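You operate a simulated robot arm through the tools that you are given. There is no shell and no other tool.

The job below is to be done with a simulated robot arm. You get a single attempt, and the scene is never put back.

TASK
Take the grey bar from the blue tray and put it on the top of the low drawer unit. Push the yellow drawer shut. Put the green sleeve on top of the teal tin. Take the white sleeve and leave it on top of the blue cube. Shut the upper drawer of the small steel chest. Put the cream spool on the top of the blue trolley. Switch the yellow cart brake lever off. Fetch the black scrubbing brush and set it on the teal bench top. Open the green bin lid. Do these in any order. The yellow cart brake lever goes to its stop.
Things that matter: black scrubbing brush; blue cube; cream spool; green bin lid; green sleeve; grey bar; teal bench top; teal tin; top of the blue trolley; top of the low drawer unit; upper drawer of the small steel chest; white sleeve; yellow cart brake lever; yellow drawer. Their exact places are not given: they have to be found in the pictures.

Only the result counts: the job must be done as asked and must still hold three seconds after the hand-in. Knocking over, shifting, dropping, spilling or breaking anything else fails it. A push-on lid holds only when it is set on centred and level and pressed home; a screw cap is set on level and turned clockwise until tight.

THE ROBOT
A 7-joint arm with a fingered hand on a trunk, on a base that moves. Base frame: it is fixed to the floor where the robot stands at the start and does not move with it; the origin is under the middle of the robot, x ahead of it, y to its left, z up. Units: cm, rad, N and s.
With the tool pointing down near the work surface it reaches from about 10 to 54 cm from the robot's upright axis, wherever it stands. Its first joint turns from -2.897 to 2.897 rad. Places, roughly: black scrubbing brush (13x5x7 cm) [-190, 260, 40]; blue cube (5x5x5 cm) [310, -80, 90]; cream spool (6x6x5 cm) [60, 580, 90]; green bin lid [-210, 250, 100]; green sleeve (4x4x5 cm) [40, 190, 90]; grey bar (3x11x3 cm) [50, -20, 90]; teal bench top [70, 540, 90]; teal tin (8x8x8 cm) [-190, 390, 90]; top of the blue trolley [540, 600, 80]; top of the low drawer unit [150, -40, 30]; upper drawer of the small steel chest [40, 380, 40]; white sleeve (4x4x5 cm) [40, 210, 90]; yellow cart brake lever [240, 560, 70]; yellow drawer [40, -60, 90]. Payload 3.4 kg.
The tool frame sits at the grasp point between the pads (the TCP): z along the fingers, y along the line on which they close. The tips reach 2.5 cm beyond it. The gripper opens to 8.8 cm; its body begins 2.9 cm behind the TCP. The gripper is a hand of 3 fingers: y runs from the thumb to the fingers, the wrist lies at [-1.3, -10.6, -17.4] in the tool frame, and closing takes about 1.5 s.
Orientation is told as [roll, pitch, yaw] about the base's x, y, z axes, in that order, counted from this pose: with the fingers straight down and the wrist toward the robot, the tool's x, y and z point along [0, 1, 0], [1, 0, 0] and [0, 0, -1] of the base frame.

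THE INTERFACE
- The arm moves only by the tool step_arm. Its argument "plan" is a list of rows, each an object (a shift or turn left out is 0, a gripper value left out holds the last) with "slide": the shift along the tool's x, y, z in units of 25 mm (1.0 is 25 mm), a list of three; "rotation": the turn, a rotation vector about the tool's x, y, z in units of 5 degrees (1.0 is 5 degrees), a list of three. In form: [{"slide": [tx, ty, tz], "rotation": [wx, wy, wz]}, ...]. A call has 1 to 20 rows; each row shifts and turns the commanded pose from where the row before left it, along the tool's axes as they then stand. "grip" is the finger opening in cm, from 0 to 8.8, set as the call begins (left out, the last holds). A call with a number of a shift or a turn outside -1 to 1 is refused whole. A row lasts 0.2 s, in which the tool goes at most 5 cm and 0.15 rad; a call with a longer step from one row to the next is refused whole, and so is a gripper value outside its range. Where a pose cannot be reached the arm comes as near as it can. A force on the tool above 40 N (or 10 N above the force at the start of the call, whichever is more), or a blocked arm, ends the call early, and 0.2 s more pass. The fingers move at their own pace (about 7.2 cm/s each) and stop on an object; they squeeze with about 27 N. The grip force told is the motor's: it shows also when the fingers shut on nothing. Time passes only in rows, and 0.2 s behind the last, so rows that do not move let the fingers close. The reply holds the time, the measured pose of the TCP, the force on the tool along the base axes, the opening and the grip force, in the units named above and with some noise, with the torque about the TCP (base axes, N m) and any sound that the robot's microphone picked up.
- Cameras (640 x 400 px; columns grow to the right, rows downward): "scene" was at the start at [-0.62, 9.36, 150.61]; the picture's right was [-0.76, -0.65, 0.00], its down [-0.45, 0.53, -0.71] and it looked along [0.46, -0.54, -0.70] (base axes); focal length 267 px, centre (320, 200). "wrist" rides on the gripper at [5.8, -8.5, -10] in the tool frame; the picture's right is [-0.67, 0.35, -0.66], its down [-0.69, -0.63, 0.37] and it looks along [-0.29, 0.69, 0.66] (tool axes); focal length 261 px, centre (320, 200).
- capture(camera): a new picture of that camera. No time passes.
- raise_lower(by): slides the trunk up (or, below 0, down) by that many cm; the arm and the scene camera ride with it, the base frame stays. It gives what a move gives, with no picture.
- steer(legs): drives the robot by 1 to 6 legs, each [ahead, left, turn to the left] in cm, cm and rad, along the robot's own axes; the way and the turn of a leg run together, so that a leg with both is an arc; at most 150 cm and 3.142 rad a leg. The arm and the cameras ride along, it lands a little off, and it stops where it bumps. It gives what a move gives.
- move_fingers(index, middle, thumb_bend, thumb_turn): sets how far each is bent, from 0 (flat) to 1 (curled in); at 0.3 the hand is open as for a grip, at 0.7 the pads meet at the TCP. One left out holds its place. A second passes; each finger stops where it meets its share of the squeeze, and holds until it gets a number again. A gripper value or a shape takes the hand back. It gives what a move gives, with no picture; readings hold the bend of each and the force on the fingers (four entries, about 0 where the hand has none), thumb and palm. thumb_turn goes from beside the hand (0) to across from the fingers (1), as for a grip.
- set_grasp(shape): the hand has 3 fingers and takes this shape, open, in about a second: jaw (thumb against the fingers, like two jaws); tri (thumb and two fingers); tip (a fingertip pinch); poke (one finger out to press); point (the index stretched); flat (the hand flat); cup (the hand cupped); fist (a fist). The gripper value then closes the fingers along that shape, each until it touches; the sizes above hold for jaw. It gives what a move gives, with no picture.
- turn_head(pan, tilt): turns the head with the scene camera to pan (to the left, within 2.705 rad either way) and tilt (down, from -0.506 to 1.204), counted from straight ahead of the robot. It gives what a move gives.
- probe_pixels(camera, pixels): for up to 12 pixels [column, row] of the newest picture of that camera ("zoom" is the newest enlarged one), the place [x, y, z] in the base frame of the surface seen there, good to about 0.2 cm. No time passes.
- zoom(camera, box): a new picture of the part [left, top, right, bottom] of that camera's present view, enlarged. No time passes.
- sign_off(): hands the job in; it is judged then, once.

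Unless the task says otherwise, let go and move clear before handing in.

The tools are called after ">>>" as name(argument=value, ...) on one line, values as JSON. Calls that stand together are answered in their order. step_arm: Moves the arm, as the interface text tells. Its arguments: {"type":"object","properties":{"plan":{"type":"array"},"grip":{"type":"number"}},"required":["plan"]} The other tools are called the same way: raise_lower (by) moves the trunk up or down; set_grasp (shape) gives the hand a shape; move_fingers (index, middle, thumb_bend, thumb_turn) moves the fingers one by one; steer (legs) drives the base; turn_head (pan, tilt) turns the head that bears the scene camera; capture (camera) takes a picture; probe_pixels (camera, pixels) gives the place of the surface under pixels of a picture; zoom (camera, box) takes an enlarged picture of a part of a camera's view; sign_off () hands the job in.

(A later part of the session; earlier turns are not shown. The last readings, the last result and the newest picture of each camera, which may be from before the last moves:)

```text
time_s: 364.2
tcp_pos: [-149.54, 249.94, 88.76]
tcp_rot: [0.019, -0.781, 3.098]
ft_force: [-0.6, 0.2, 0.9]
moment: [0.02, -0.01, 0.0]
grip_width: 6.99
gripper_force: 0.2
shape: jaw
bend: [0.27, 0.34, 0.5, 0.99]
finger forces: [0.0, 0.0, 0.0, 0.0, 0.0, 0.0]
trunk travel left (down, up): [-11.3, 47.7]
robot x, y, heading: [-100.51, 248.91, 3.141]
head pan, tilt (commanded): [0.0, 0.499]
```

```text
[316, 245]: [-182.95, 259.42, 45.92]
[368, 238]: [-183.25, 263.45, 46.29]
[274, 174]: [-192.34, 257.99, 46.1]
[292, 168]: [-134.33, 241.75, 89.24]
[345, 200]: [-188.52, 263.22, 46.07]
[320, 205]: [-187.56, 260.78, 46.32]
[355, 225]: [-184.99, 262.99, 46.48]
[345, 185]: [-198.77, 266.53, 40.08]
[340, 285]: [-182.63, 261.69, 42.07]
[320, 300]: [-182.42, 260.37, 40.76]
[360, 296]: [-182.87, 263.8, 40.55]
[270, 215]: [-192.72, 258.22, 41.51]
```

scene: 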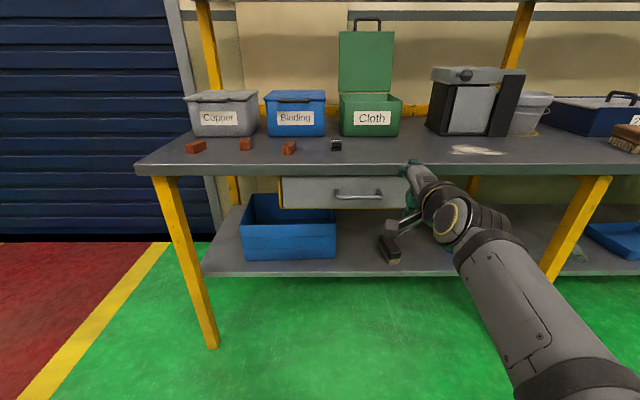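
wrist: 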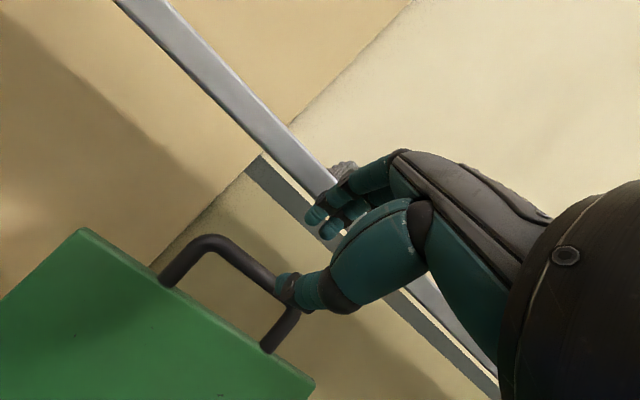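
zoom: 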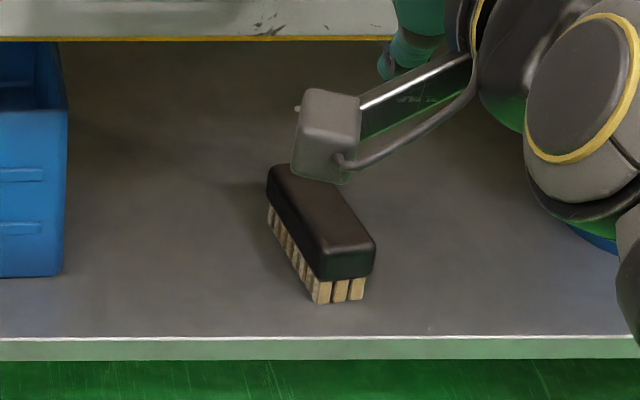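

Brush: near end at x≈-182.8, axis turned ~8.5°, top z=46.5, width ≈4.8. I'll grasp it by its near end with the hand tilted forward and closing sideways: first turn the hand 90° about its own axis here.

>>> step_arm(plan=[{"rotation": [0, 0, 1]}, {"rotation": [0, 0, 1]}, {"rotation": [0, 0, 1]}, {"rotation": [0, 0, 1]}, {"rotation": [0, 0, 1]}, {"rotation": [0, 0, 1]}, {"rotation": [0, 0, 1]}, {"rotation": [0, 0, 1]}, {"rotation": [0, 0, 1]}, {"rotation": [0, 0, 1]}, {"rotation": [0, 0, 1]}, {"rotation": [0, 0, 1]}, {"rotation": [0, 0, 1]}, {"rotation": [0, 0, 1]}, {"rotation": [0, 0, 1]}, {"rotation": [0, 0, 1]}, {"rotation": [0, 0, 1]}, {"rotation": [0, 0, 1]}, {}])

>>> capture(camera="scene")

>>> capture(camera="wrist")

```text
time_s: 368.2
tcp_pos: [-149.51, 249.87, 88.74]
tcp_rot: [0.78, 0.017, 1.541]
ft_force: [-0.5, 0.3, 0.7]
moment: [-0.03, -0.02, 0.02]
grip_width: 6.96
gripper_force: 0.1
shape: jaw
bend: [0.27, 0.34, 0.5, 0.99]
finger forces: [0.1, 0.1, 0.0, 0.0, 0.0, 0.0]
trunk travel left (down, up): [-11.3, 47.7]
robot x, y, heading: [-100.61, 248.72, 3.135]
head pan, tilt (commanded): [0.0, 0.499]
```

```text
taken
```

scene: 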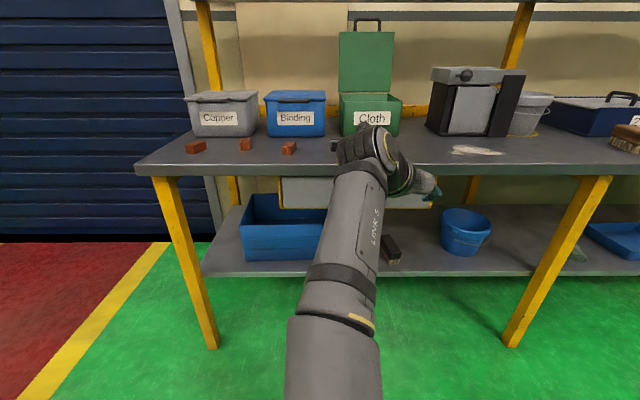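

```text
taken
```

wrist: 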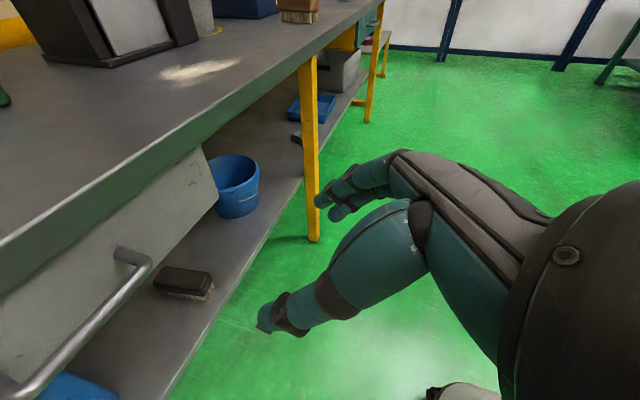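

Closing axis is now sideways. Tilt 15° more forward and lower in front of the bench.

>>> step_arm(plan=[{"rotation": [0, 1, 0]}, {"rotation": [0, 1, 0]}, {"rotation": [0, 1, 0]}, {}])

>>> raise_lower(by=-11)

>>> step_arm(plan=[{"slide": [-0.9, 0, 0.52]}, {"slide": [-0.9, 0, 0.52]}, {"slide": [-0.9, 0, 0.52]}, {"slide": [-0.9, 0, 0.52]}, {"slide": [-0.9, 0, 0.52]}, {"slide": [-0.9, 0, 0.52]}, {"slide": [-0.9, 0, 0.52]}, {"slide": [-0.9, 0, 0.52]}, {"slide": [-0.9, 0, 0.52]}, {}])

>>> capture(camera="scene")

>>> capture(camera="wrist")

```text
time_s: 369.2
tcp_pos: [-149.67, 250.0, 88.73]
tcp_rot: [1.045, 0.015, 1.543]
ft_force: [0.2, 0.5, -0.3]
moment: [0.02, -0.01, 0.0]
grip_width: 6.97
gripper_force: 0.0
shape: jaw
bend: [0.27, 0.34, 0.5, 0.99]
finger forces: [0.0, 0.0, 0.0, 0.0, 0.1, 0.0]
trunk travel left (down, up): [-11.3, 47.7]
robot x, y, heading: [-101.08, 248.44, 3.135]
head pan, tilt (commanded): [0.0, 0.499]
```

```text
time_s: 370.6
tcp_pos: [-149.61, 249.81, 77.7]
tcp_rot: [1.042, 0.013, 1.543]
ft_force: [0.1, 0.1, -0.5]
moment: [-0.01, -0.01, -0.01]
grip_width: 6.96
gripper_force: 0.1
shape: jaw
bend: [0.27, 0.34, 0.5, 0.99]
finger forces: [0.0, 0.0, 0.0, 0.0, 0.0, 0.0]
trunk travel left (down, up): [-0.3, 58.7]
robot x, y, heading: [-100.85, 248.74, 3.133]
head pan, tilt (commanded): [0.0, 0.499]
```

```text
time_s: 372.8
tcp_pos: [-149.61, 249.61, 54.23]
tcp_rot: [1.042, 0.016, 1.542]
ft_force: [-0.1, -0.5, 0.0]
moment: [0.02, -0.03, -0.02]
grip_width: 6.96
gripper_force: 0.1
shape: jaw
bend: [0.27, 0.34, 0.5, 0.99]
finger forces: [0.0, 0.1, 0.0, 0.1, 0.0, 0.0]
trunk travel left (down, up): [-0.3, 58.7]
robot x, y, heading: [-100.73, 248.47, 3.133]
head pan, tilt (commanded): [0.0, 0.499]
```

```text
taken
```

scene: 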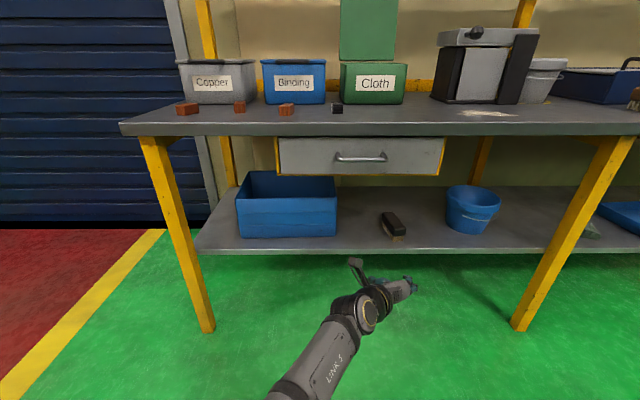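

```text
taken
```

wrist: 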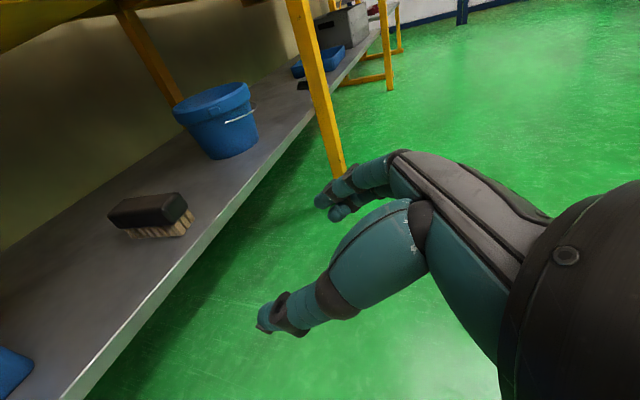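

A clear view now: brush at scene (392,224) and wrist (150,212). I'll probe the brush's corners and the drawer's underside.

>>> zoom(camera="scene", box=[350, 190, 440, 255])

>>> probe_pixels(camera="scene", pixels=[[384, 215], [397, 214], [390, 228], [404, 227], [390, 220], [396, 236], [404, 236], [384, 222], [285, 172], [430, 174], [395, 250], [335, 235]])

>>> probe_pixels(camera="wrist", pixels=[[112, 215], [130, 200], [178, 195], [185, 208], [165, 220], [115, 222], [150, 210], [190, 215], [140, 235], [180, 230], [200, 240], [220, 140]])

```text
6.15 times, centred on (395, 222) of scene
```

zoom: 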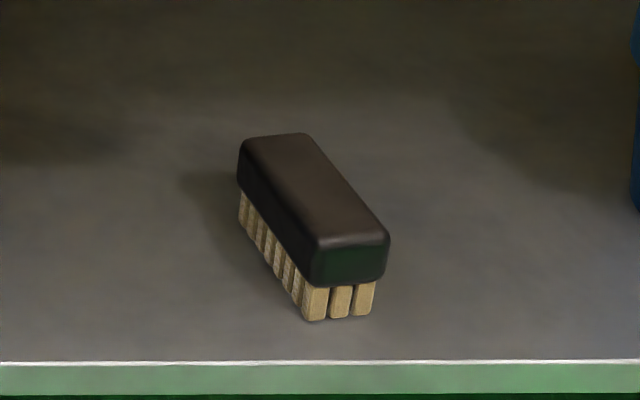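

```text
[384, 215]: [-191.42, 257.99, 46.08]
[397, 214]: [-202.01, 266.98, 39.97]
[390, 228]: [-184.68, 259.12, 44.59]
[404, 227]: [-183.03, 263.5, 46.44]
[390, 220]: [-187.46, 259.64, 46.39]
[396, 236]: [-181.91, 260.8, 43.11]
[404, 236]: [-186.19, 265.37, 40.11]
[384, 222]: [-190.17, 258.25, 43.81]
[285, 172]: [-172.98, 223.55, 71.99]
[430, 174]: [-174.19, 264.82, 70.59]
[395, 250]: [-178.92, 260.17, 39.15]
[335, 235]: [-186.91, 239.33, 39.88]
```

```text
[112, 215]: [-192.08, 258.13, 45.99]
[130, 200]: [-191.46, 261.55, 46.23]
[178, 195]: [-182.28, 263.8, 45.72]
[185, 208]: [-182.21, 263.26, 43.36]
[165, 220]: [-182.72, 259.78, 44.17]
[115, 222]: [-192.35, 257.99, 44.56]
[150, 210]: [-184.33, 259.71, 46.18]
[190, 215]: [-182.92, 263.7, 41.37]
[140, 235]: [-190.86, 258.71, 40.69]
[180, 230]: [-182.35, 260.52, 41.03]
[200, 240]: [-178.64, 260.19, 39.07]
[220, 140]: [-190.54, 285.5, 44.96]
```

>>> probe_pixels(camera="zoom", pixels=[[250, 145], [302, 140], [380, 232], [320, 238], [250, 180], [300, 250], [350, 265], [310, 190], [345, 185], [270, 190], [275, 140], [355, 240]])

```text
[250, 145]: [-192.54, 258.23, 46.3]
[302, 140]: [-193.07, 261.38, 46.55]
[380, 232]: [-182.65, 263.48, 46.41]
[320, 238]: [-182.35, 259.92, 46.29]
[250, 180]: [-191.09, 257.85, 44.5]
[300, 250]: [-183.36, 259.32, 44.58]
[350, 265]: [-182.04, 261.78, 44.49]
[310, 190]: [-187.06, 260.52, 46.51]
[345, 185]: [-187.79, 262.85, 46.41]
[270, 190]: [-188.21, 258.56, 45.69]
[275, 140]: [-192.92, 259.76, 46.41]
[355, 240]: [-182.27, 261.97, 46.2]
```

The brush's axis is turned 10° (near end (-182.2,261.7), far end (-193.2,259.8), z top 46.5). I'll align my heading with it and approach along that line: turn +0.185, then shift.

>>> steer(legs=[[0, 0, 0.185], [13.4, -26.4, 0]])

>>> capture(camera="scene")

>>> capture(camera="wrist")

```text
time_s: 375.5
tcp_pos: [-166.74, 264.37, 54.31]
tcp_rot: [1.043, 0.013, 1.722]
ft_force: [0.8, -0.4, -0.9]
moment: [0.0, -0.01, -0.02]
grip_width: 7.01
gripper_force: 0.0
shape: jaw
bend: [0.27, 0.34, 0.5, 0.99]
finger forces: [0.1, 0.1, 0.0, 0.1, 0.0, 0.1]
trunk travel left (down, up): [-0.3, 58.7]
robot x, y, heading: [-118.35, 271.81, -2.969]
head pan, tilt (commanded): [0.0, 0.499]
```

```text
taken
```

scene: 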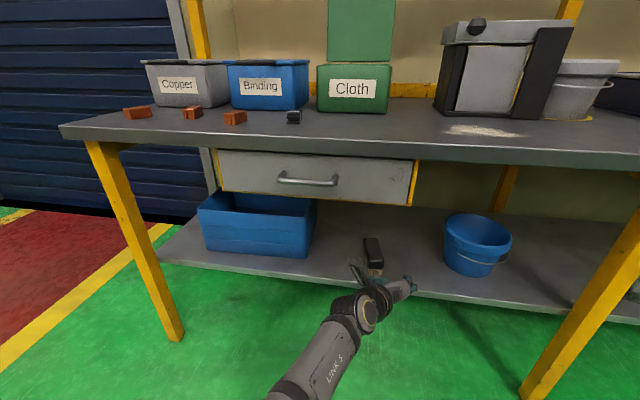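

```text
taken
```

wrist: 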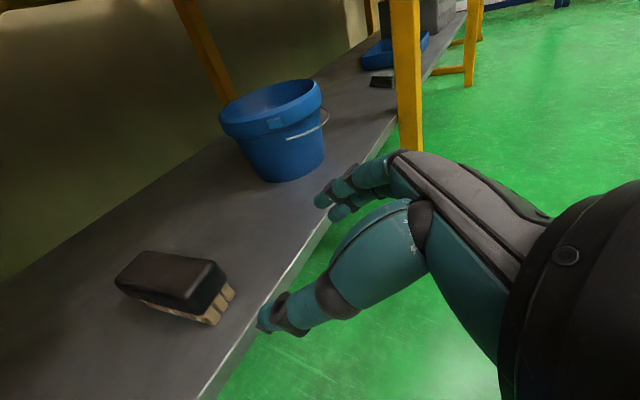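

I'm lined up: the grasp point is 20 cm ahead along the tool axis. Drive 9 cm ahead and check.

>>> steer(legs=[[9, 0, 0]])

>>> capture(camera="wrist")

>>> capture(camera="scene")

```text
time_s: 376.6
tcp_pos: [-175.49, 262.8, 54.26]
tcp_rot: [1.043, 0.014, 1.723]
ft_force: [0.2, 0.4, 0.0]
moment: [-0.01, 0.01, 0.0]
grip_width: 6.97
gripper_force: 0.1
shape: jaw
bend: [0.27, 0.34, 0.5, 0.99]
finger forces: [0.0, 0.0, 0.0, 0.0, 0.1, 0.0]
trunk travel left (down, up): [-0.3, 58.7]
robot x, y, heading: [-127.34, 270.24, -2.973]
head pan, tilt (commanded): [0.0, 0.499]
```

```text
taken
```

wrist: 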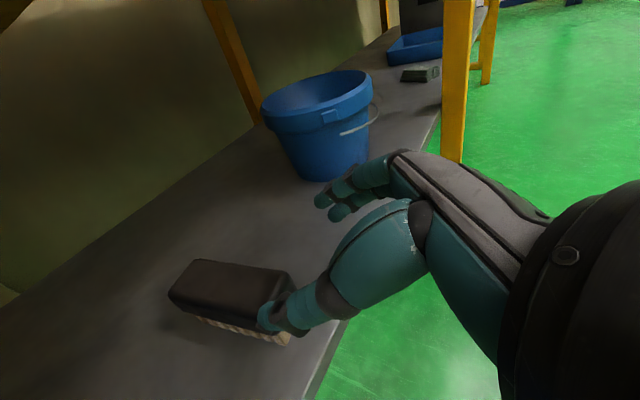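

```text
taken
```

scene: 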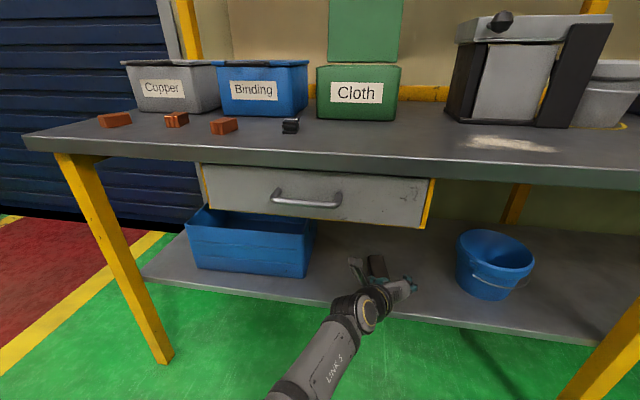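

Go to the pre-grasp point, then check alignment before the last 10 cm.

>>> step_arm(plan=[{"slide": [-0.6, 0, 0.48]}, {"slide": [-0.6, 0, 0.48]}, {"slide": [0, 0, 0.6]}, {"slide": [0, 0, 0.6]}, {}])

>>> capture(camera="wrist")

>>> zoom(camera="scene", box=[310, 220, 450, 330])

```text
time_s: 377.8
tcp_pos: [-178.77, 262.2, 49.09]
tcp_rot: [1.042, 0.014, 1.72]
ft_force: [0.3, -0.3, 1.2]
moment: [0.02, 0.01, 0.04]
grip_width: 6.97
gripper_force: 0.0
shape: jaw
bend: [0.27, 0.34, 0.5, 0.99]
finger forces: [0.1, 0.0, 0.1, 0.0, 0.1, 0.0]
trunk travel left (down, up): [-0.3, 58.7]
robot x, y, heading: [-127.47, 270.4, -2.971]
head pan, tilt (commanded): [0.0, 0.499]
```

```text
taken
```

wrist: 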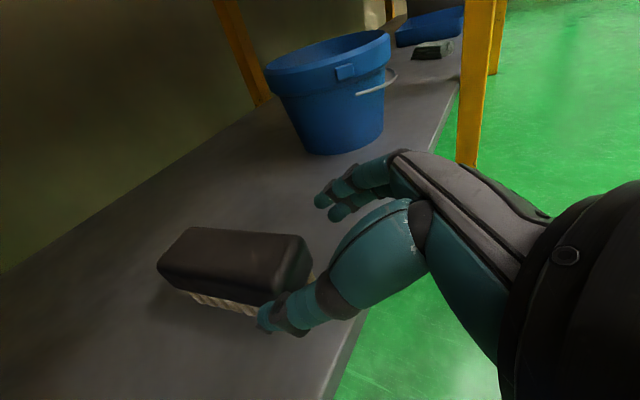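

```text
3.64 times, centred on (380, 275) of scene
```

zoom: 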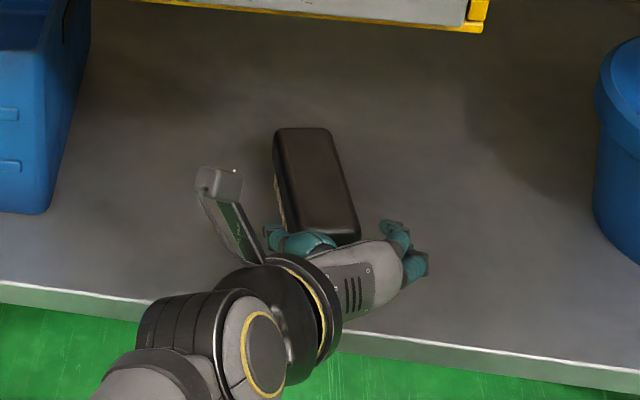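

The brush lies between thumb and fingers. Advance the last 6.7 cm slowly.

>>> step_arm(plan=[{"slide": [-0.03, 0, 0.6]}, {"slide": [-0.03, 0, 0.6]}, {"slide": [-0.03, 0, 0.5]}, {"slide": [0, 0, 0.4]}, {"slide": [0, 0, 0.3]}, {"slide": [0, 0, 0.3]}, {}])

>>> capture(camera="wrist")

>>> zoom(camera="scene", box=[310, 220, 450, 330])

```text
time_s: 379.4
tcp_pos: [-184.16, 261.37, 45.46]
tcp_rot: [1.04, 0.015, 1.721]
ft_force: [0.4, -0.1, -0.2]
moment: [0.0, -0.03, -0.04]
grip_width: 6.97
gripper_force: 0.1
shape: jaw
bend: [0.27, 0.34, 0.5, 0.99]
finger forces: [0.1, 0.1, 0.1, 0.0, 0.1, 0.1]
trunk travel left (down, up): [-0.3, 58.7]
robot x, y, heading: [-126.93, 270.34, -2.97]
head pan, tilt (commanded): [0.0, 0.499]
```

```text
taken
```

wrist: 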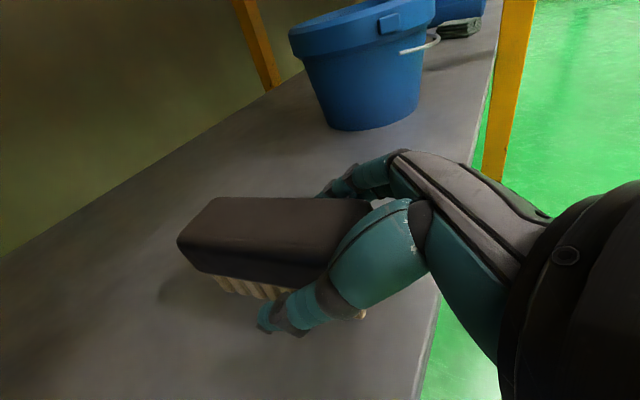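

```text
3.64 times, centred on (380, 275) of scene
```

zoom: 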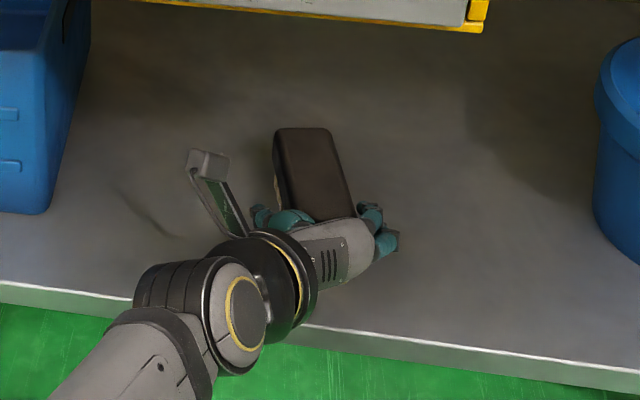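

No contact yet. One more cm horizontally for a firmer hold, then close.

>>> step_arm(plan=[{"slide": [0.1, 0, 0.18]}, {"slide": [0.1, 0, 0.18]}, {}])

>>> step_arm(plan=[{}, {}, {}, {}, {}, {}, {}, {}, {}], grip=3.0)

>>> capture(camera="wrist")

```text
time_s: 380.2
tcp_pos: [-185.2, 261.25, 45.38]
tcp_rot: [1.042, 0.014, 1.722]
ft_force: [0.5, 0.0, 0.1]
moment: [0.03, -0.05, 0.04]
grip_width: 6.96
gripper_force: 0.0
shape: jaw
bend: [0.27, 0.34, 0.5, 0.99]
finger forces: [0.0, 0.1, 0.1, 0.0, 0.0, 0.1]
trunk travel left (down, up): [-0.3, 58.7]
robot x, y, heading: [-127.23, 270.66, -2.971]
head pan, tilt (commanded): [0.0, 0.499]
```

```text
time_s: 382.2
tcp_pos: [-185.38, 261.14, 45.44]
tcp_rot: [1.043, 0.014, 1.722]
ft_force: [-0.1, 0.3, 0.0]
moment: [0.04, 0.01, -0.03]
grip_width: 4.39
gripper_force: 27.4
shape: jaw
bend: [0.74, 0.45, 0.69, 1.0]
finger forces: [15.7, 8.8, 0.1, 0.0, 24.6, 0.0]
trunk travel left (down, up): [-0.3, 58.7]
robot x, y, heading: [-127.06, 270.27, -2.969]
head pan, tilt (commanded): [0.0, 0.499]
```

```text
taken
```

wrist: 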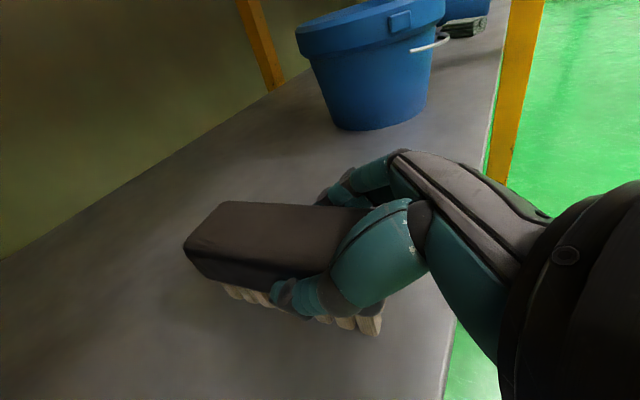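

Gripped firmly at 4.4 cm. Lift it a few cm.

>>> step_arm(plan=[{"slide": [0.2, 0, -0.12]}, {"slide": [0.4, 0, -0.23]}, {"slide": [0.5, 0, -0.29]}, {"slide": [0.5, 0, -0.29]}, {}], grip=2.5)

>>> capture(camera="wrist")

>>> zoom(camera="scene", box=[290, 180, 470, 330])

```text
time_s: 383.4
tcp_pos: [-185.33, 261.1, 50.06]
tcp_rot: [1.043, 0.014, 1.723]
ft_force: [-0.5, 0.4, -1.7]
moment: [0.0, -0.02, 0.0]
grip_width: 4.38
gripper_force: 27.3
shape: jaw
bend: [0.74, 0.45, 0.69, 1.0]
finger forces: [15.7, 9.4, 0.1, 0.1, 24.9, 0.1]
trunk travel left (down, up): [-0.3, 58.7]
robot x, y, heading: [-127.29, 270.72, -2.971]
head pan, tilt (commanded): [0.0, 0.499]
```

```text
taken
```

wrist: 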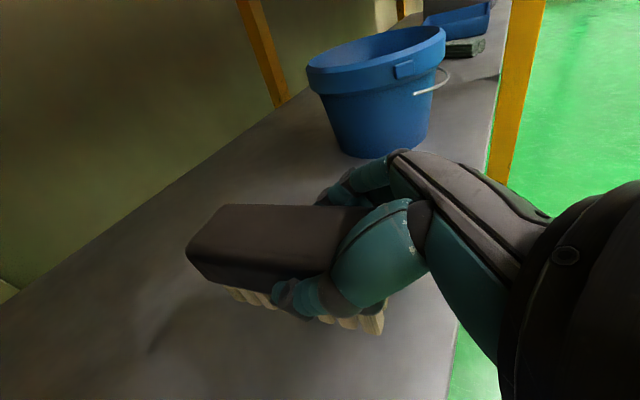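

```text
2.67 times, centred on (380, 255) of scene
```

zoom: 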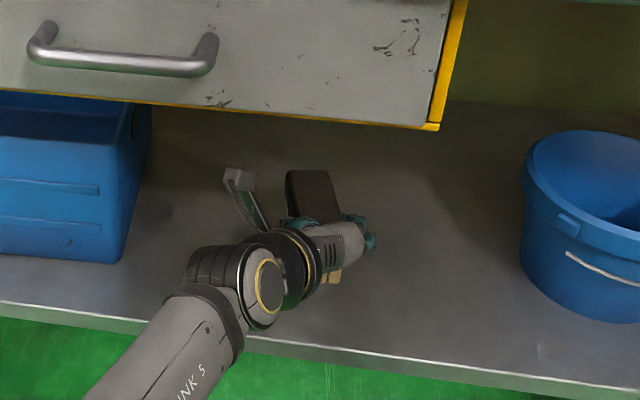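

The brush is up and level. Back out straight along my heading.

>>> steer(legs=[[-40, 0, 0]])

>>> capture(camera="wrist")

>>> capture(camera="scene")

```text
time_s: 386.0
tcp_pos: [-145.46, 268.24, 50.01]
tcp_rot: [1.044, 0.015, 1.717]
ft_force: [-0.2, -0.4, -1.7]
moment: [-0.02, -0.07, -0.03]
grip_width: 4.37
gripper_force: 27.0
shape: jaw
bend: [0.74, 0.45, 0.69, 1.0]
finger forces: [15.5, 9.5, 0.0, 0.0, 25.0, 0.0]
trunk travel left (down, up): [-0.3, 58.7]
robot x, y, heading: [-87.02, 277.34, -2.97]
head pan, tilt (commanded): [0.0, 0.499]
```

```text
taken
```

wrist: 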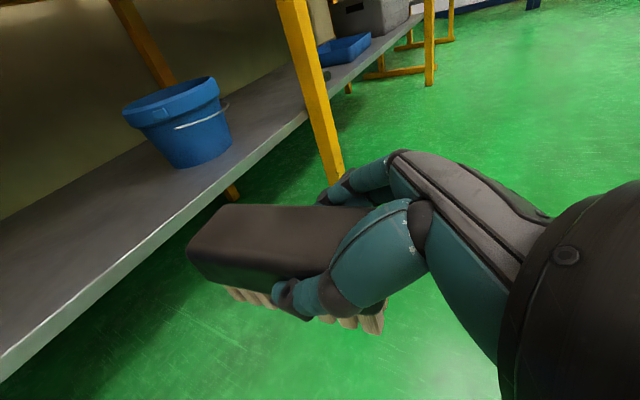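

```text
taken
```

scene: 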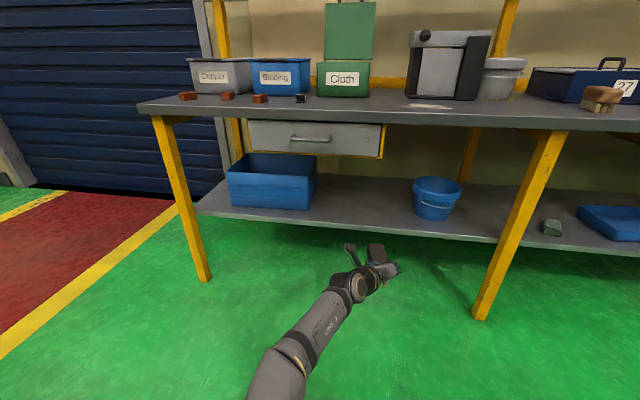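

Clear of the bench. Raise the trunk and look toward the teal bench near (70,540).

>>> raise_lower(by=40)

>>> raise_lower(by=12)

>>> turn_head(pan=-2.2, tilt=0.35)

>>> capture(camera="scene")

```text
time_s: 389.8
tcp_pos: [-145.47, 268.26, 89.98]
tcp_rot: [1.043, 0.014, 1.718]
ft_force: [0.2, 0.2, -1.1]
moment: [0.0, -0.02, 0.02]
grip_width: 4.38
gripper_force: 27.2
shape: jaw
bend: [0.74, 0.45, 0.69, 1.0]
finger forces: [15.6, 9.4, 0.0, 0.0, 25.0, 0.0]
trunk travel left (down, up): [-40.3, 18.7]
robot x, y, heading: [-87.3, 277.25, -2.975]
head pan, tilt (commanded): [0.0, 0.499]
```

```text
time_s: 391.3
tcp_pos: [-145.6, 268.24, 101.92]
tcp_rot: [1.044, 0.014, 1.717]
ft_force: [-0.1, -0.4, -1.2]
moment: [0.01, -0.03, -0.01]
grip_width: 4.36
gripper_force: 27.2
shape: jaw
bend: [0.74, 0.45, 0.69, 1.0]
finger forces: [15.7, 9.4, 0.0, 0.0, 25.0, 0.1]
trunk travel left (down, up): [-52.3, 6.7]
robot x, y, heading: [-87.44, 277.22, -2.977]
head pan, tilt (commanded): [0.0, 0.499]
```

```text
time_s: 393.4
tcp_pos: [-145.51, 268.29, 101.94]
tcp_rot: [1.042, 0.014, 1.717]
ft_force: [0.0, 0.0, -1.5]
moment: [0.04, -0.03, 0.01]
grip_width: 4.4
gripper_force: 27.0
shape: jaw
bend: [0.74, 0.45, 0.69, 1.0]
finger forces: [15.6, 9.4, 0.0, 0.0, 25.0, 0.0]
trunk travel left (down, up): [-52.3, 6.7]
robot x, y, heading: [-87.47, 277.79, -2.975]
head pan, tilt (commanded): [-2.201, 0.351]
```

```text
taken
```

scene: 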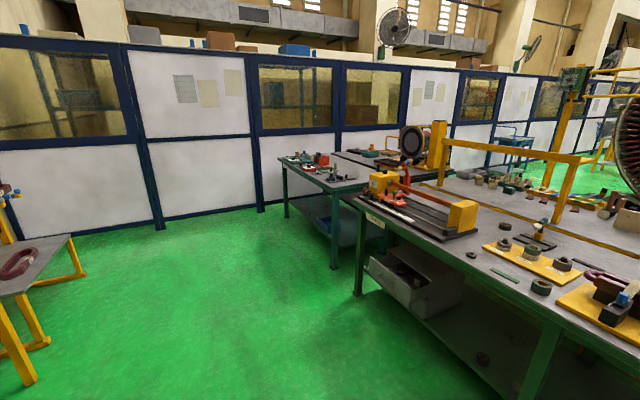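

The steel chest stands under the green bench at (415,280), and a further teal bench at (330,185). I'll zoom and probe.

>>> zoom(camera="scene", box=[270, 130, 470, 255])

>>> zoom(camera="scene", box=[340, 220, 500, 330])

>>> probe_pixels(camera="scene", pixels=[[283, 165], [333, 190], [365, 182], [330, 175], [318, 182], [335, 265], [355, 290], [340, 200], [380, 260], [410, 275], [405, 295], [460, 268]])

```text
3.20 times, centred on (370, 192) of scene
```

zoom: 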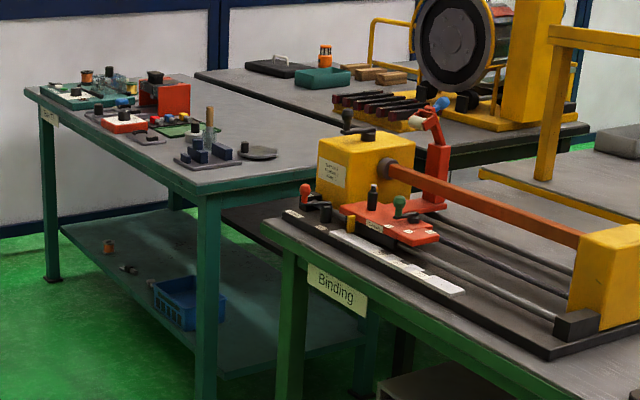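

```text
3.64 times, centred on (420, 275) of scene
```

zoom: 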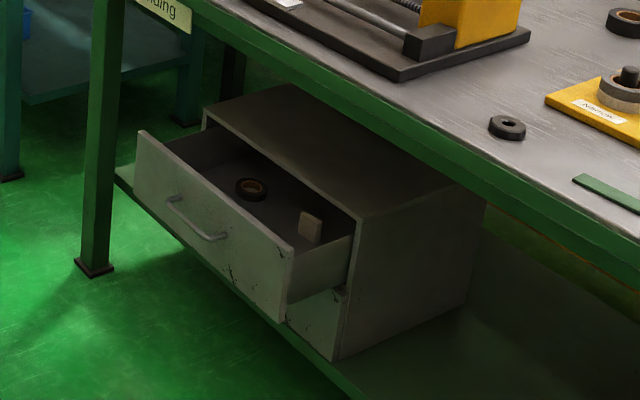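

```text
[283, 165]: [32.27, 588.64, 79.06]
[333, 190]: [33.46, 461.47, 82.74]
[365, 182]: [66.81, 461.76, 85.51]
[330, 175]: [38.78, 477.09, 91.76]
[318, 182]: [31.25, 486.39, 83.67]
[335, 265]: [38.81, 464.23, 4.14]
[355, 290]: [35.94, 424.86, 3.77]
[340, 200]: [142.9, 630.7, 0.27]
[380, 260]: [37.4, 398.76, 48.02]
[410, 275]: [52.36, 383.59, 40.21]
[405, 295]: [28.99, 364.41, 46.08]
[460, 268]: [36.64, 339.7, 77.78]
```

The chest's upper drawer (front x≈29, y≈345–400, z≈40–48) is pulled toward -x; the teal bench spans x≥31, y≈460–590, z≈86. I'll turn to face +x and go to the teal bench with the brush first.

>>> steer(legs=[[0, 0, 2.97], [0, 110, 0], [0, 110, 0]])

>>> turn_head(pan=0.15, tilt=0.5)

>>> capture(camera="scene")

```text
time_s: 411.2
tcp_pos: [-20.87, 497.13, 102.04]
tcp_rot: [1.043, 0.014, -1.614]
ft_force: [0.4, 0.3, -0.6]
moment: [0.02, 0.04, 0.03]
grip_width: 4.38
gripper_force: 26.9
shape: jaw
bend: [0.74, 0.45, 0.69, 1.0]
finger forces: [15.7, 9.3, 0.0, 0.0, 25.1, 0.0]
trunk travel left (down, up): [-52.3, 6.7]
robot x, y, heading: [-79.42, 499.32, -0.024]
head pan, tilt (commanded): [-2.201, 0.351]
```

```text
time_s: 413.4
tcp_pos: [-20.83, 497.09, 101.98]
tcp_rot: [1.043, 0.014, -1.617]
ft_force: [-0.8, -0.5, -0.9]
moment: [-0.01, 0.04, 0.01]
grip_width: 4.41
gripper_force: 27.0
shape: jaw
bend: [0.74, 0.45, 0.69, 1.0]
finger forces: [15.8, 9.5, 0.1, 0.0, 25.1, 0.1]
trunk travel left (down, up): [-52.3, 6.7]
robot x, y, heading: [-79.62, 499.52, -0.025]
head pan, tilt (commanded): [0.15, 0.499]
```

```text
taken
```

scene: 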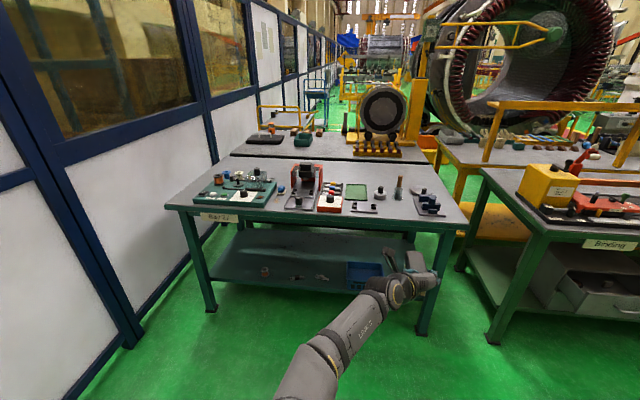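

>>> zoom(camera="scene", box=[160, 130, 480, 260])

>>> probe_pixels(camera="scene", pixels=[[170, 207], [460, 225], [330, 216], [400, 215], [430, 205], [360, 190], [380, 195], [245, 178], [217, 180], [398, 188], [300, 205], [280, 195]])

```text
2.00 times, centred on (320, 195) of scene
```

zoom: 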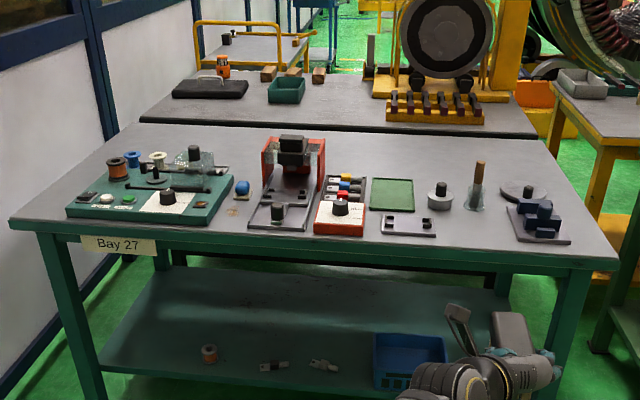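

```text
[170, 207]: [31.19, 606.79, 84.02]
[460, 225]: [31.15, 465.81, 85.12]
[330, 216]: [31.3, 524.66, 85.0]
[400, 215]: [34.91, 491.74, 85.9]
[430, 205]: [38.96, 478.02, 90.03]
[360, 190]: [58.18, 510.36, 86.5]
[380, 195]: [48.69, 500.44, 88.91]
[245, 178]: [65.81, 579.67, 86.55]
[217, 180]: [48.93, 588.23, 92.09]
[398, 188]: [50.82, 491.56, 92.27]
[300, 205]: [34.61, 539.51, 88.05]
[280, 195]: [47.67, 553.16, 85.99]
```

Items fill much of the teal bench; the front strip around (38,493) between the slotted tray and the blue-block plate looks free. I'll go closer to check it.

>>> steer(legs=[[42, -5, 0.02]])

>>> turn_head(pan=0, tilt=0.75)

>>> capture(camera="scene")

>>> zoom(camera="scene", box=[240, 110, 480, 260])

```text
time_s: 415.9
tcp_pos: [20.72, 492.18, 101.95]
tcp_rot: [1.041, 0.013, -1.603]
ft_force: [-0.1, 1.0, -1.9]
moment: [-0.01, 0.07, -0.02]
grip_width: 4.38
gripper_force: 27.1
shape: jaw
bend: [0.74, 0.45, 0.69, 1.0]
finger forces: [15.6, 9.5, 0.0, 0.0, 25.1, 0.0]
trunk travel left (down, up): [-52.3, 6.7]
robot x, y, heading: [-38.53, 493.22, -0.011]
head pan, tilt (commanded): [0.15, 0.499]
```

```text
time_s: 416.7
tcp_pos: [20.73, 492.23, 102.04]
tcp_rot: [1.041, 0.014, -1.603]
ft_force: [-0.2, -0.4, -2.1]
moment: [-0.03, 0.08, 0.01]
grip_width: 4.37
gripper_force: 27.0
shape: jaw
bend: [0.74, 0.45, 0.69, 1.0]
finger forces: [15.7, 9.5, 0.0, 0.0, 25.1, 0.0]
trunk travel left (down, up): [-52.3, 6.7]
robot x, y, heading: [-38.55, 493.79, -0.01]
head pan, tilt (commanded): [0.0, 0.75]
```

```text
taken
```

scene: 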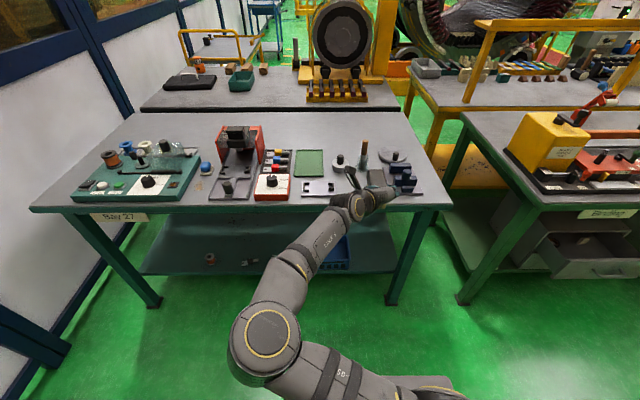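

```text
2.67 times, centred on (360, 185) of scene
```

zoom: 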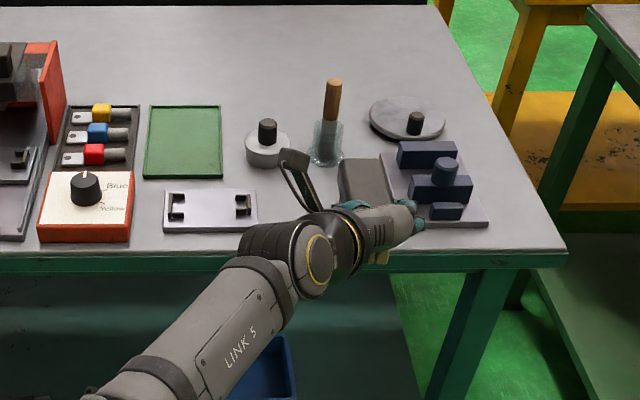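

>>> probe_pixels(camera="zoom", pixels=[[388, 215], [383, 160], [256, 228], [250, 194], [270, 165], [328, 165], [330, 245], [300, 140], [300, 80], [400, 60], [300, 215], [420, 130]])

>>> capture(camera="wrist")

```text
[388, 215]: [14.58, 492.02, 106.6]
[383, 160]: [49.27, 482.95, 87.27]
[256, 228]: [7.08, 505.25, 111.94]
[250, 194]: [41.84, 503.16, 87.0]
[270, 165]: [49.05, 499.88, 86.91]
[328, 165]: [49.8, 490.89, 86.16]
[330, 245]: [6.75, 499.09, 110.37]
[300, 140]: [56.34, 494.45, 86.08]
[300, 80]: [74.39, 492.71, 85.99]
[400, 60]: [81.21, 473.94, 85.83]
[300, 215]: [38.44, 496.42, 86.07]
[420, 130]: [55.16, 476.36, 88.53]
```

```text
taken
```

wrist: 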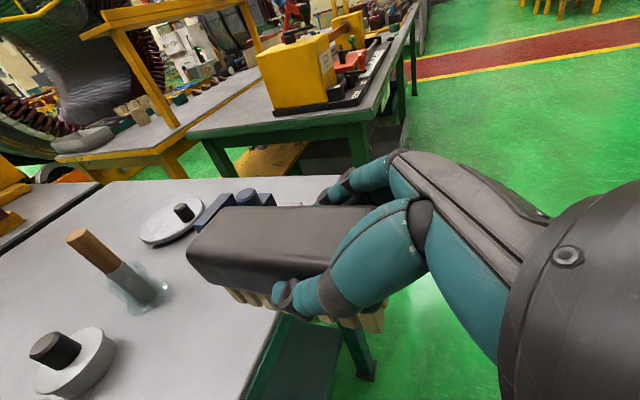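

The free spot is x 31–46, y 484–502. I'll drive 15.5 cm ahead to bring the brush over it, then lower.

>>> steer(legs=[[15.3, 0.8, 0.01]])

>>> capture(camera="wrist")

>>> turn_head(pan=0, tilt=0.9)

>>> zoom(camera="scene", box=[250, 90, 490, 240])

```text
time_s: 418.1
tcp_pos: [35.74, 493.36, 102.02]
tcp_rot: [1.04, 0.014, -1.595]
ft_force: [0.3, -0.3, -0.8]
moment: [0.0, 0.09, -0.02]
grip_width: 4.39
gripper_force: 26.7
shape: jaw
bend: [0.74, 0.45, 0.69, 1.0]
finger forces: [15.7, 9.5, 0.0, 0.0, 25.2, 0.0]
trunk travel left (down, up): [-52.3, 6.7]
robot x, y, heading: [-23.24, 494.19, -0.003]
head pan, tilt (commanded): [0.0, 0.75]
```

```text
taken
```

wrist: 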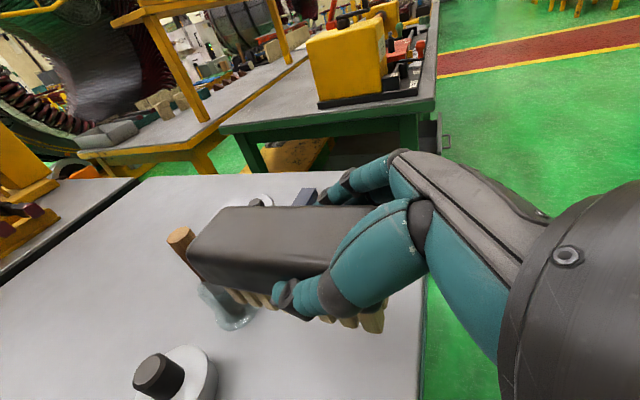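

```text
time_s: 418.8
tcp_pos: [35.8, 493.53, 101.94]
tcp_rot: [1.042, 0.014, -1.595]
ft_force: [-0.9, 0.8, -1.9]
moment: [0.01, 0.07, -0.02]
grip_width: 4.38
gripper_force: 27.4
shape: jaw
bend: [0.74, 0.45, 0.69, 1.0]
finger forces: [15.8, 9.5, 0.1, 0.1, 25.2, 0.0]
trunk travel left (down, up): [-52.3, 6.7]
robot x, y, heading: [-23.39, 494.27, 0.001]
head pan, tilt (commanded): [0.0, 0.901]
```

```text
2.67 times, centred on (370, 165) of scene
```

zoom: 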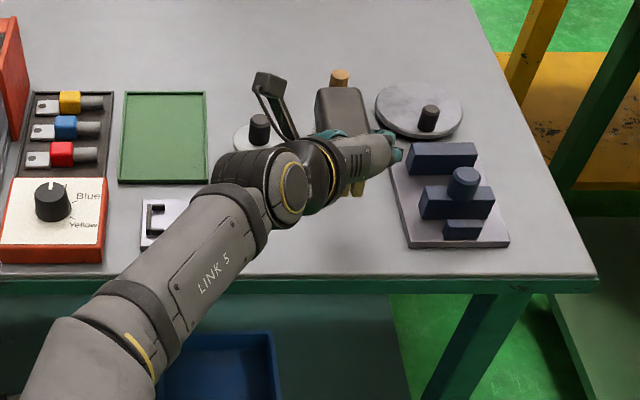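

I'll check the gap between the brush's far end and the wooden stick in the cup.

>>> probe_pixels(camera="wrist", pixels=[[178, 238], [185, 255], [200, 255], [215, 215], [230, 315], [215, 290], [250, 240], [330, 215], [375, 320], [170, 350]])

>>> probe_pixels(camera="zoom", pixels=[[338, 75], [338, 84], [325, 92], [355, 92], [340, 110], [320, 120], [395, 180], [340, 240], [260, 140], [210, 215]])

```text
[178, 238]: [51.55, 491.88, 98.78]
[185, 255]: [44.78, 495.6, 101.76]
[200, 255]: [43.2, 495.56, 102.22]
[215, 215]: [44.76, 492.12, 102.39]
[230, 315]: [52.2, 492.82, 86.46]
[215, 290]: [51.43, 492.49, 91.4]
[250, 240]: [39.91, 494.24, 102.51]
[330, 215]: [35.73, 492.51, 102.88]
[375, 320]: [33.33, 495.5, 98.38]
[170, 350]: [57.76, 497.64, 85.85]
```

```text
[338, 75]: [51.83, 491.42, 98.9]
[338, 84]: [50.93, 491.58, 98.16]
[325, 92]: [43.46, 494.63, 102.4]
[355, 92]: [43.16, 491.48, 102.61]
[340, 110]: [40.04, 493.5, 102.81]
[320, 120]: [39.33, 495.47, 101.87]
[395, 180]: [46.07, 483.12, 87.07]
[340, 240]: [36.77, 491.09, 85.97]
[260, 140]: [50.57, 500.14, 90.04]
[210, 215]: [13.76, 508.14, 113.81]
```

A 3 cm gap remains to the cup: fine. Lower to just above the bench.

>>> step_arm(plan=[{"slide": [-0.54, 0, 0.315]}, {"slide": [-0.54, 0, 0.315]}, {"slide": [-0.54, 0, 0.315]}, {"slide": [-0.54, 0, 0.315]}, {"slide": [-0.54, 0, 0.315]}, {"slide": [-0.4, 0, 0.233]}, {}])

>>> capture(camera="wrist")

```text
time_s: 420.4
tcp_pos: [35.76, 493.57, 92.94]
tcp_rot: [1.04, 0.012, -1.594]
ft_force: [0.7, 0.0, -1.9]
moment: [0.01, 0.03, 0.01]
grip_width: 4.36
gripper_force: 27.3
shape: jaw
bend: [0.74, 0.45, 0.69, 1.0]
finger forces: [15.6, 9.6, 0.1, 0.0, 25.1, 0.0]
trunk travel left (down, up): [-52.3, 6.7]
robot x, y, heading: [-23.23, 494.59, -0.004]
head pan, tilt (commanded): [0.0, 0.901]
```

```text
taken
```

wrist: 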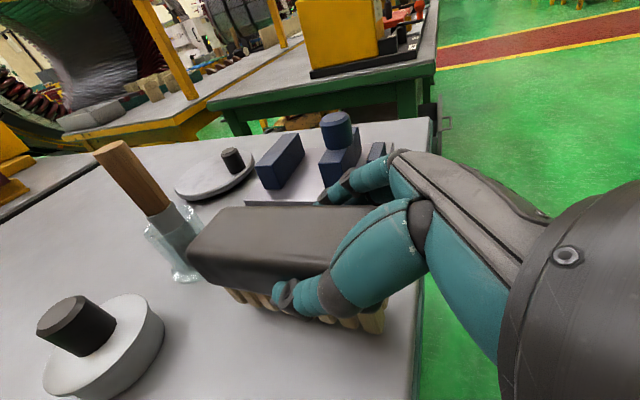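

Small steps down until contact.

>>> step_arm(plan=[{"slide": [-0.17, 0, 0.1]}, {}, {"slide": [-0.09, 0, 0.05]}, {}])

>>> step_arm(plan=[{"slide": [-0.09, 0, 0.05]}, {}])

>>> step_arm(plan=[{"slide": [-0.07, 0, 0.04]}, {}])

```text
time_s: 421.4
tcp_pos: [35.69, 493.47, 92.31]
tcp_rot: [1.04, 0.014, -1.594]
ft_force: [0.1, -0.2, -2.7]
moment: [0.0, 0.06, 0.03]
grip_width: 4.38
gripper_force: 27.1
shape: jaw
bend: [0.74, 0.45, 0.69, 1.0]
finger forces: [15.6, 9.5, 0.1, 0.0, 25.1, 0.1]
trunk travel left (down, up): [-52.3, 6.7]
robot x, y, heading: [-23.26, 494.32, -0.003]
head pan, tilt (commanded): [0.0, 0.901]
```

```text
time_s: 422.0
tcp_pos: [35.82, 493.67, 91.99]
tcp_rot: [1.04, 0.014, -1.595]
ft_force: [-0.8, -0.8, -2.9]
moment: [0.0, 0.06, 0.02]
grip_width: 4.36
gripper_force: 26.5
shape: jaw
bend: [0.74, 0.45, 0.69, 1.0]
finger forces: [15.6, 9.6, 0.1, 0.0, 25.1, 0.1]
trunk travel left (down, up): [-52.3, 6.7]
robot x, y, heading: [-22.9, 494.33, -0.001]
head pan, tilt (commanded): [0.0, 0.901]
```

```text
time_s: 422.6
tcp_pos: [35.82, 493.51, 91.84]
tcp_rot: [1.042, 0.014, -1.595]
ft_force: [0.8, 1.4, -0.7]
moment: [-0.01, 0.03, 0.02]
grip_width: 4.37
gripper_force: 27.0
shape: jaw
bend: [0.74, 0.45, 0.69, 1.0]
finger forces: [15.7, 9.5, 0.1, 0.0, 25.1, 0.1]
trunk travel left (down, up): [-52.3, 6.7]
robot x, y, heading: [-23.01, 494.33, -0.003]
head pan, tilt (commanded): [0.0, 0.901]
```

>>> step_arm(plan=[{"slide": [-0.07, 0, 0.04]}, {}])

>>> step_arm(plan=[{"slide": [-0.07, 0, 0.04]}, {}])

>>> step_arm(plan=[{"slide": [-0.05, 0, 0.03]}, {}])

```text
time_s: 423.2
tcp_pos: [35.83, 493.51, 91.65]
tcp_rot: [1.043, 0.016, -1.594]
ft_force: [-0.9, 0.4, -0.9]
moment: [0.0, -0.04, 0.03]
grip_width: 4.4
gripper_force: 26.4
shape: jaw
bend: [0.74, 0.45, 0.69, 1.0]
finger forces: [15.9, 9.3, 0.0, 0.0, 25.1, 0.0]
trunk travel left (down, up): [-52.3, 6.7]
robot x, y, heading: [-23.26, 494.45, -0.0]
head pan, tilt (commanded): [0.0, 0.901]
```

```text
time_s: 423.8
tcp_pos: [35.85, 493.45, 91.38]
tcp_rot: [1.043, 0.014, -1.595]
ft_force: [-0.7, -0.5, 0.3]
moment: [0.04, -0.02, 0.0]
grip_width: 4.4
gripper_force: 27.8
shape: jaw
bend: [0.74, 0.45, 0.69, 1.0]
finger forces: [16.2, 9.1, 0.0, 0.0, 24.9, 0.1]
trunk travel left (down, up): [-52.3, 6.7]
robot x, y, heading: [-23.37, 494.25, 0.001]
head pan, tilt (commanded): [0.0, 0.901]
```

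```text
time_s: 424.4
tcp_pos: [35.81, 493.64, 91.43]
tcp_rot: [1.044, 0.015, -1.595]
ft_force: [-1.7, -2.4, 6.2]
moment: [-0.04, -0.12, 0.01]
grip_width: 4.34
gripper_force: 27.0
shape: jaw
bend: [0.74, 0.45, 0.69, 1.0]
finger forces: [17.0, 9.6, 0.1, 0.0, 24.9, 0.0]
trunk travel left (down, up): [-52.3, 6.7]
robot x, y, heading: [-23.37, 494.33, -0.003]
head pan, tilt (commanded): [0.0, 0.901]
```

Full contact (6 N). Open and slide the hand back and up along its axis.

>>> step_arm(plan=[{}, {}, {}, {}, {}], grip=6.6)

>>> step_arm(plan=[{"slide": [0, 0, -0.4]}, {"slide": [0, 0, -0.7]}, {"slide": [0, 0, -1]}, {"slide": [0, 0, -1]}, {"slide": [0, 0, -1]}, {}])

>>> capture(camera="wrist")

>>> zoom(camera="scene", box=[250, 90, 490, 240])

```text
time_s: 425.6
tcp_pos: [35.85, 493.56, 91.3]
tcp_rot: [1.042, 0.015, -1.595]
ft_force: [-0.7, 0.4, 0.7]
moment: [-0.01, 0.01, 0.0]
grip_width: 6.56
gripper_force: 0.0
shape: jaw
bend: [0.27, 0.36, 0.54, 0.99]
finger forces: [0.0, 0.1, 0.0, 0.0, 0.0, 0.0]
trunk travel left (down, up): [-52.3, 6.7]
robot x, y, heading: [-23.53, 494.5, -0.006]
head pan, tilt (commanded): [0.0, 0.901]
```

```text
time_s: 427.0
tcp_pos: [26.82, 493.64, 96.51]
tcp_rot: [1.041, 0.014, -1.596]
ft_force: [0.4, 0.1, 0.3]
moment: [0.0, -0.01, -0.01]
grip_width: 6.58
gripper_force: 0.1
shape: jaw
bend: [0.27, 0.36, 0.54, 0.99]
finger forces: [0.0, 0.0, 0.0, 0.1, 0.0, 0.0]
trunk travel left (down, up): [-52.3, 6.7]
robot x, y, heading: [-23.54, 494.29, -0.002]
head pan, tilt (commanded): [0.0, 0.901]
```

```text
taken
```

wrist: 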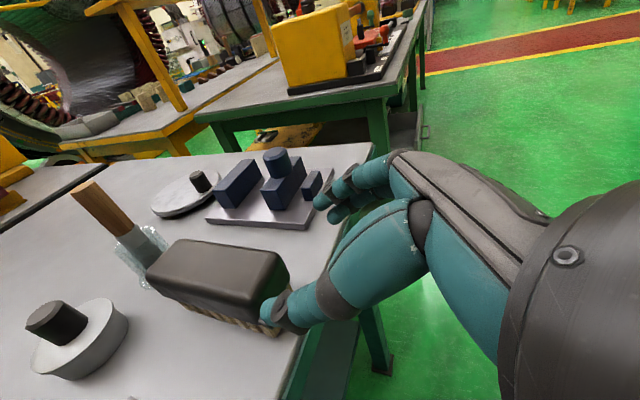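

```text
2.67 times, centred on (370, 165) of scene
```

zoom: 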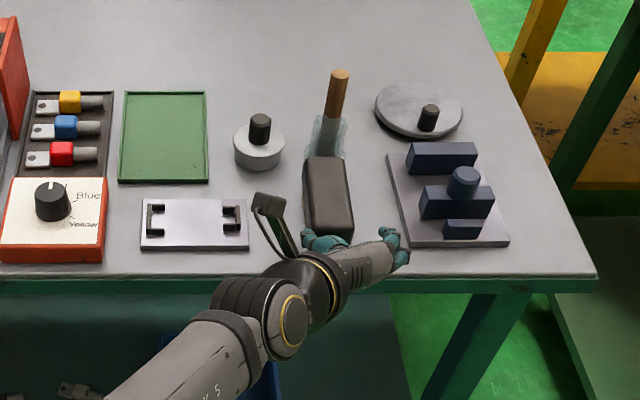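

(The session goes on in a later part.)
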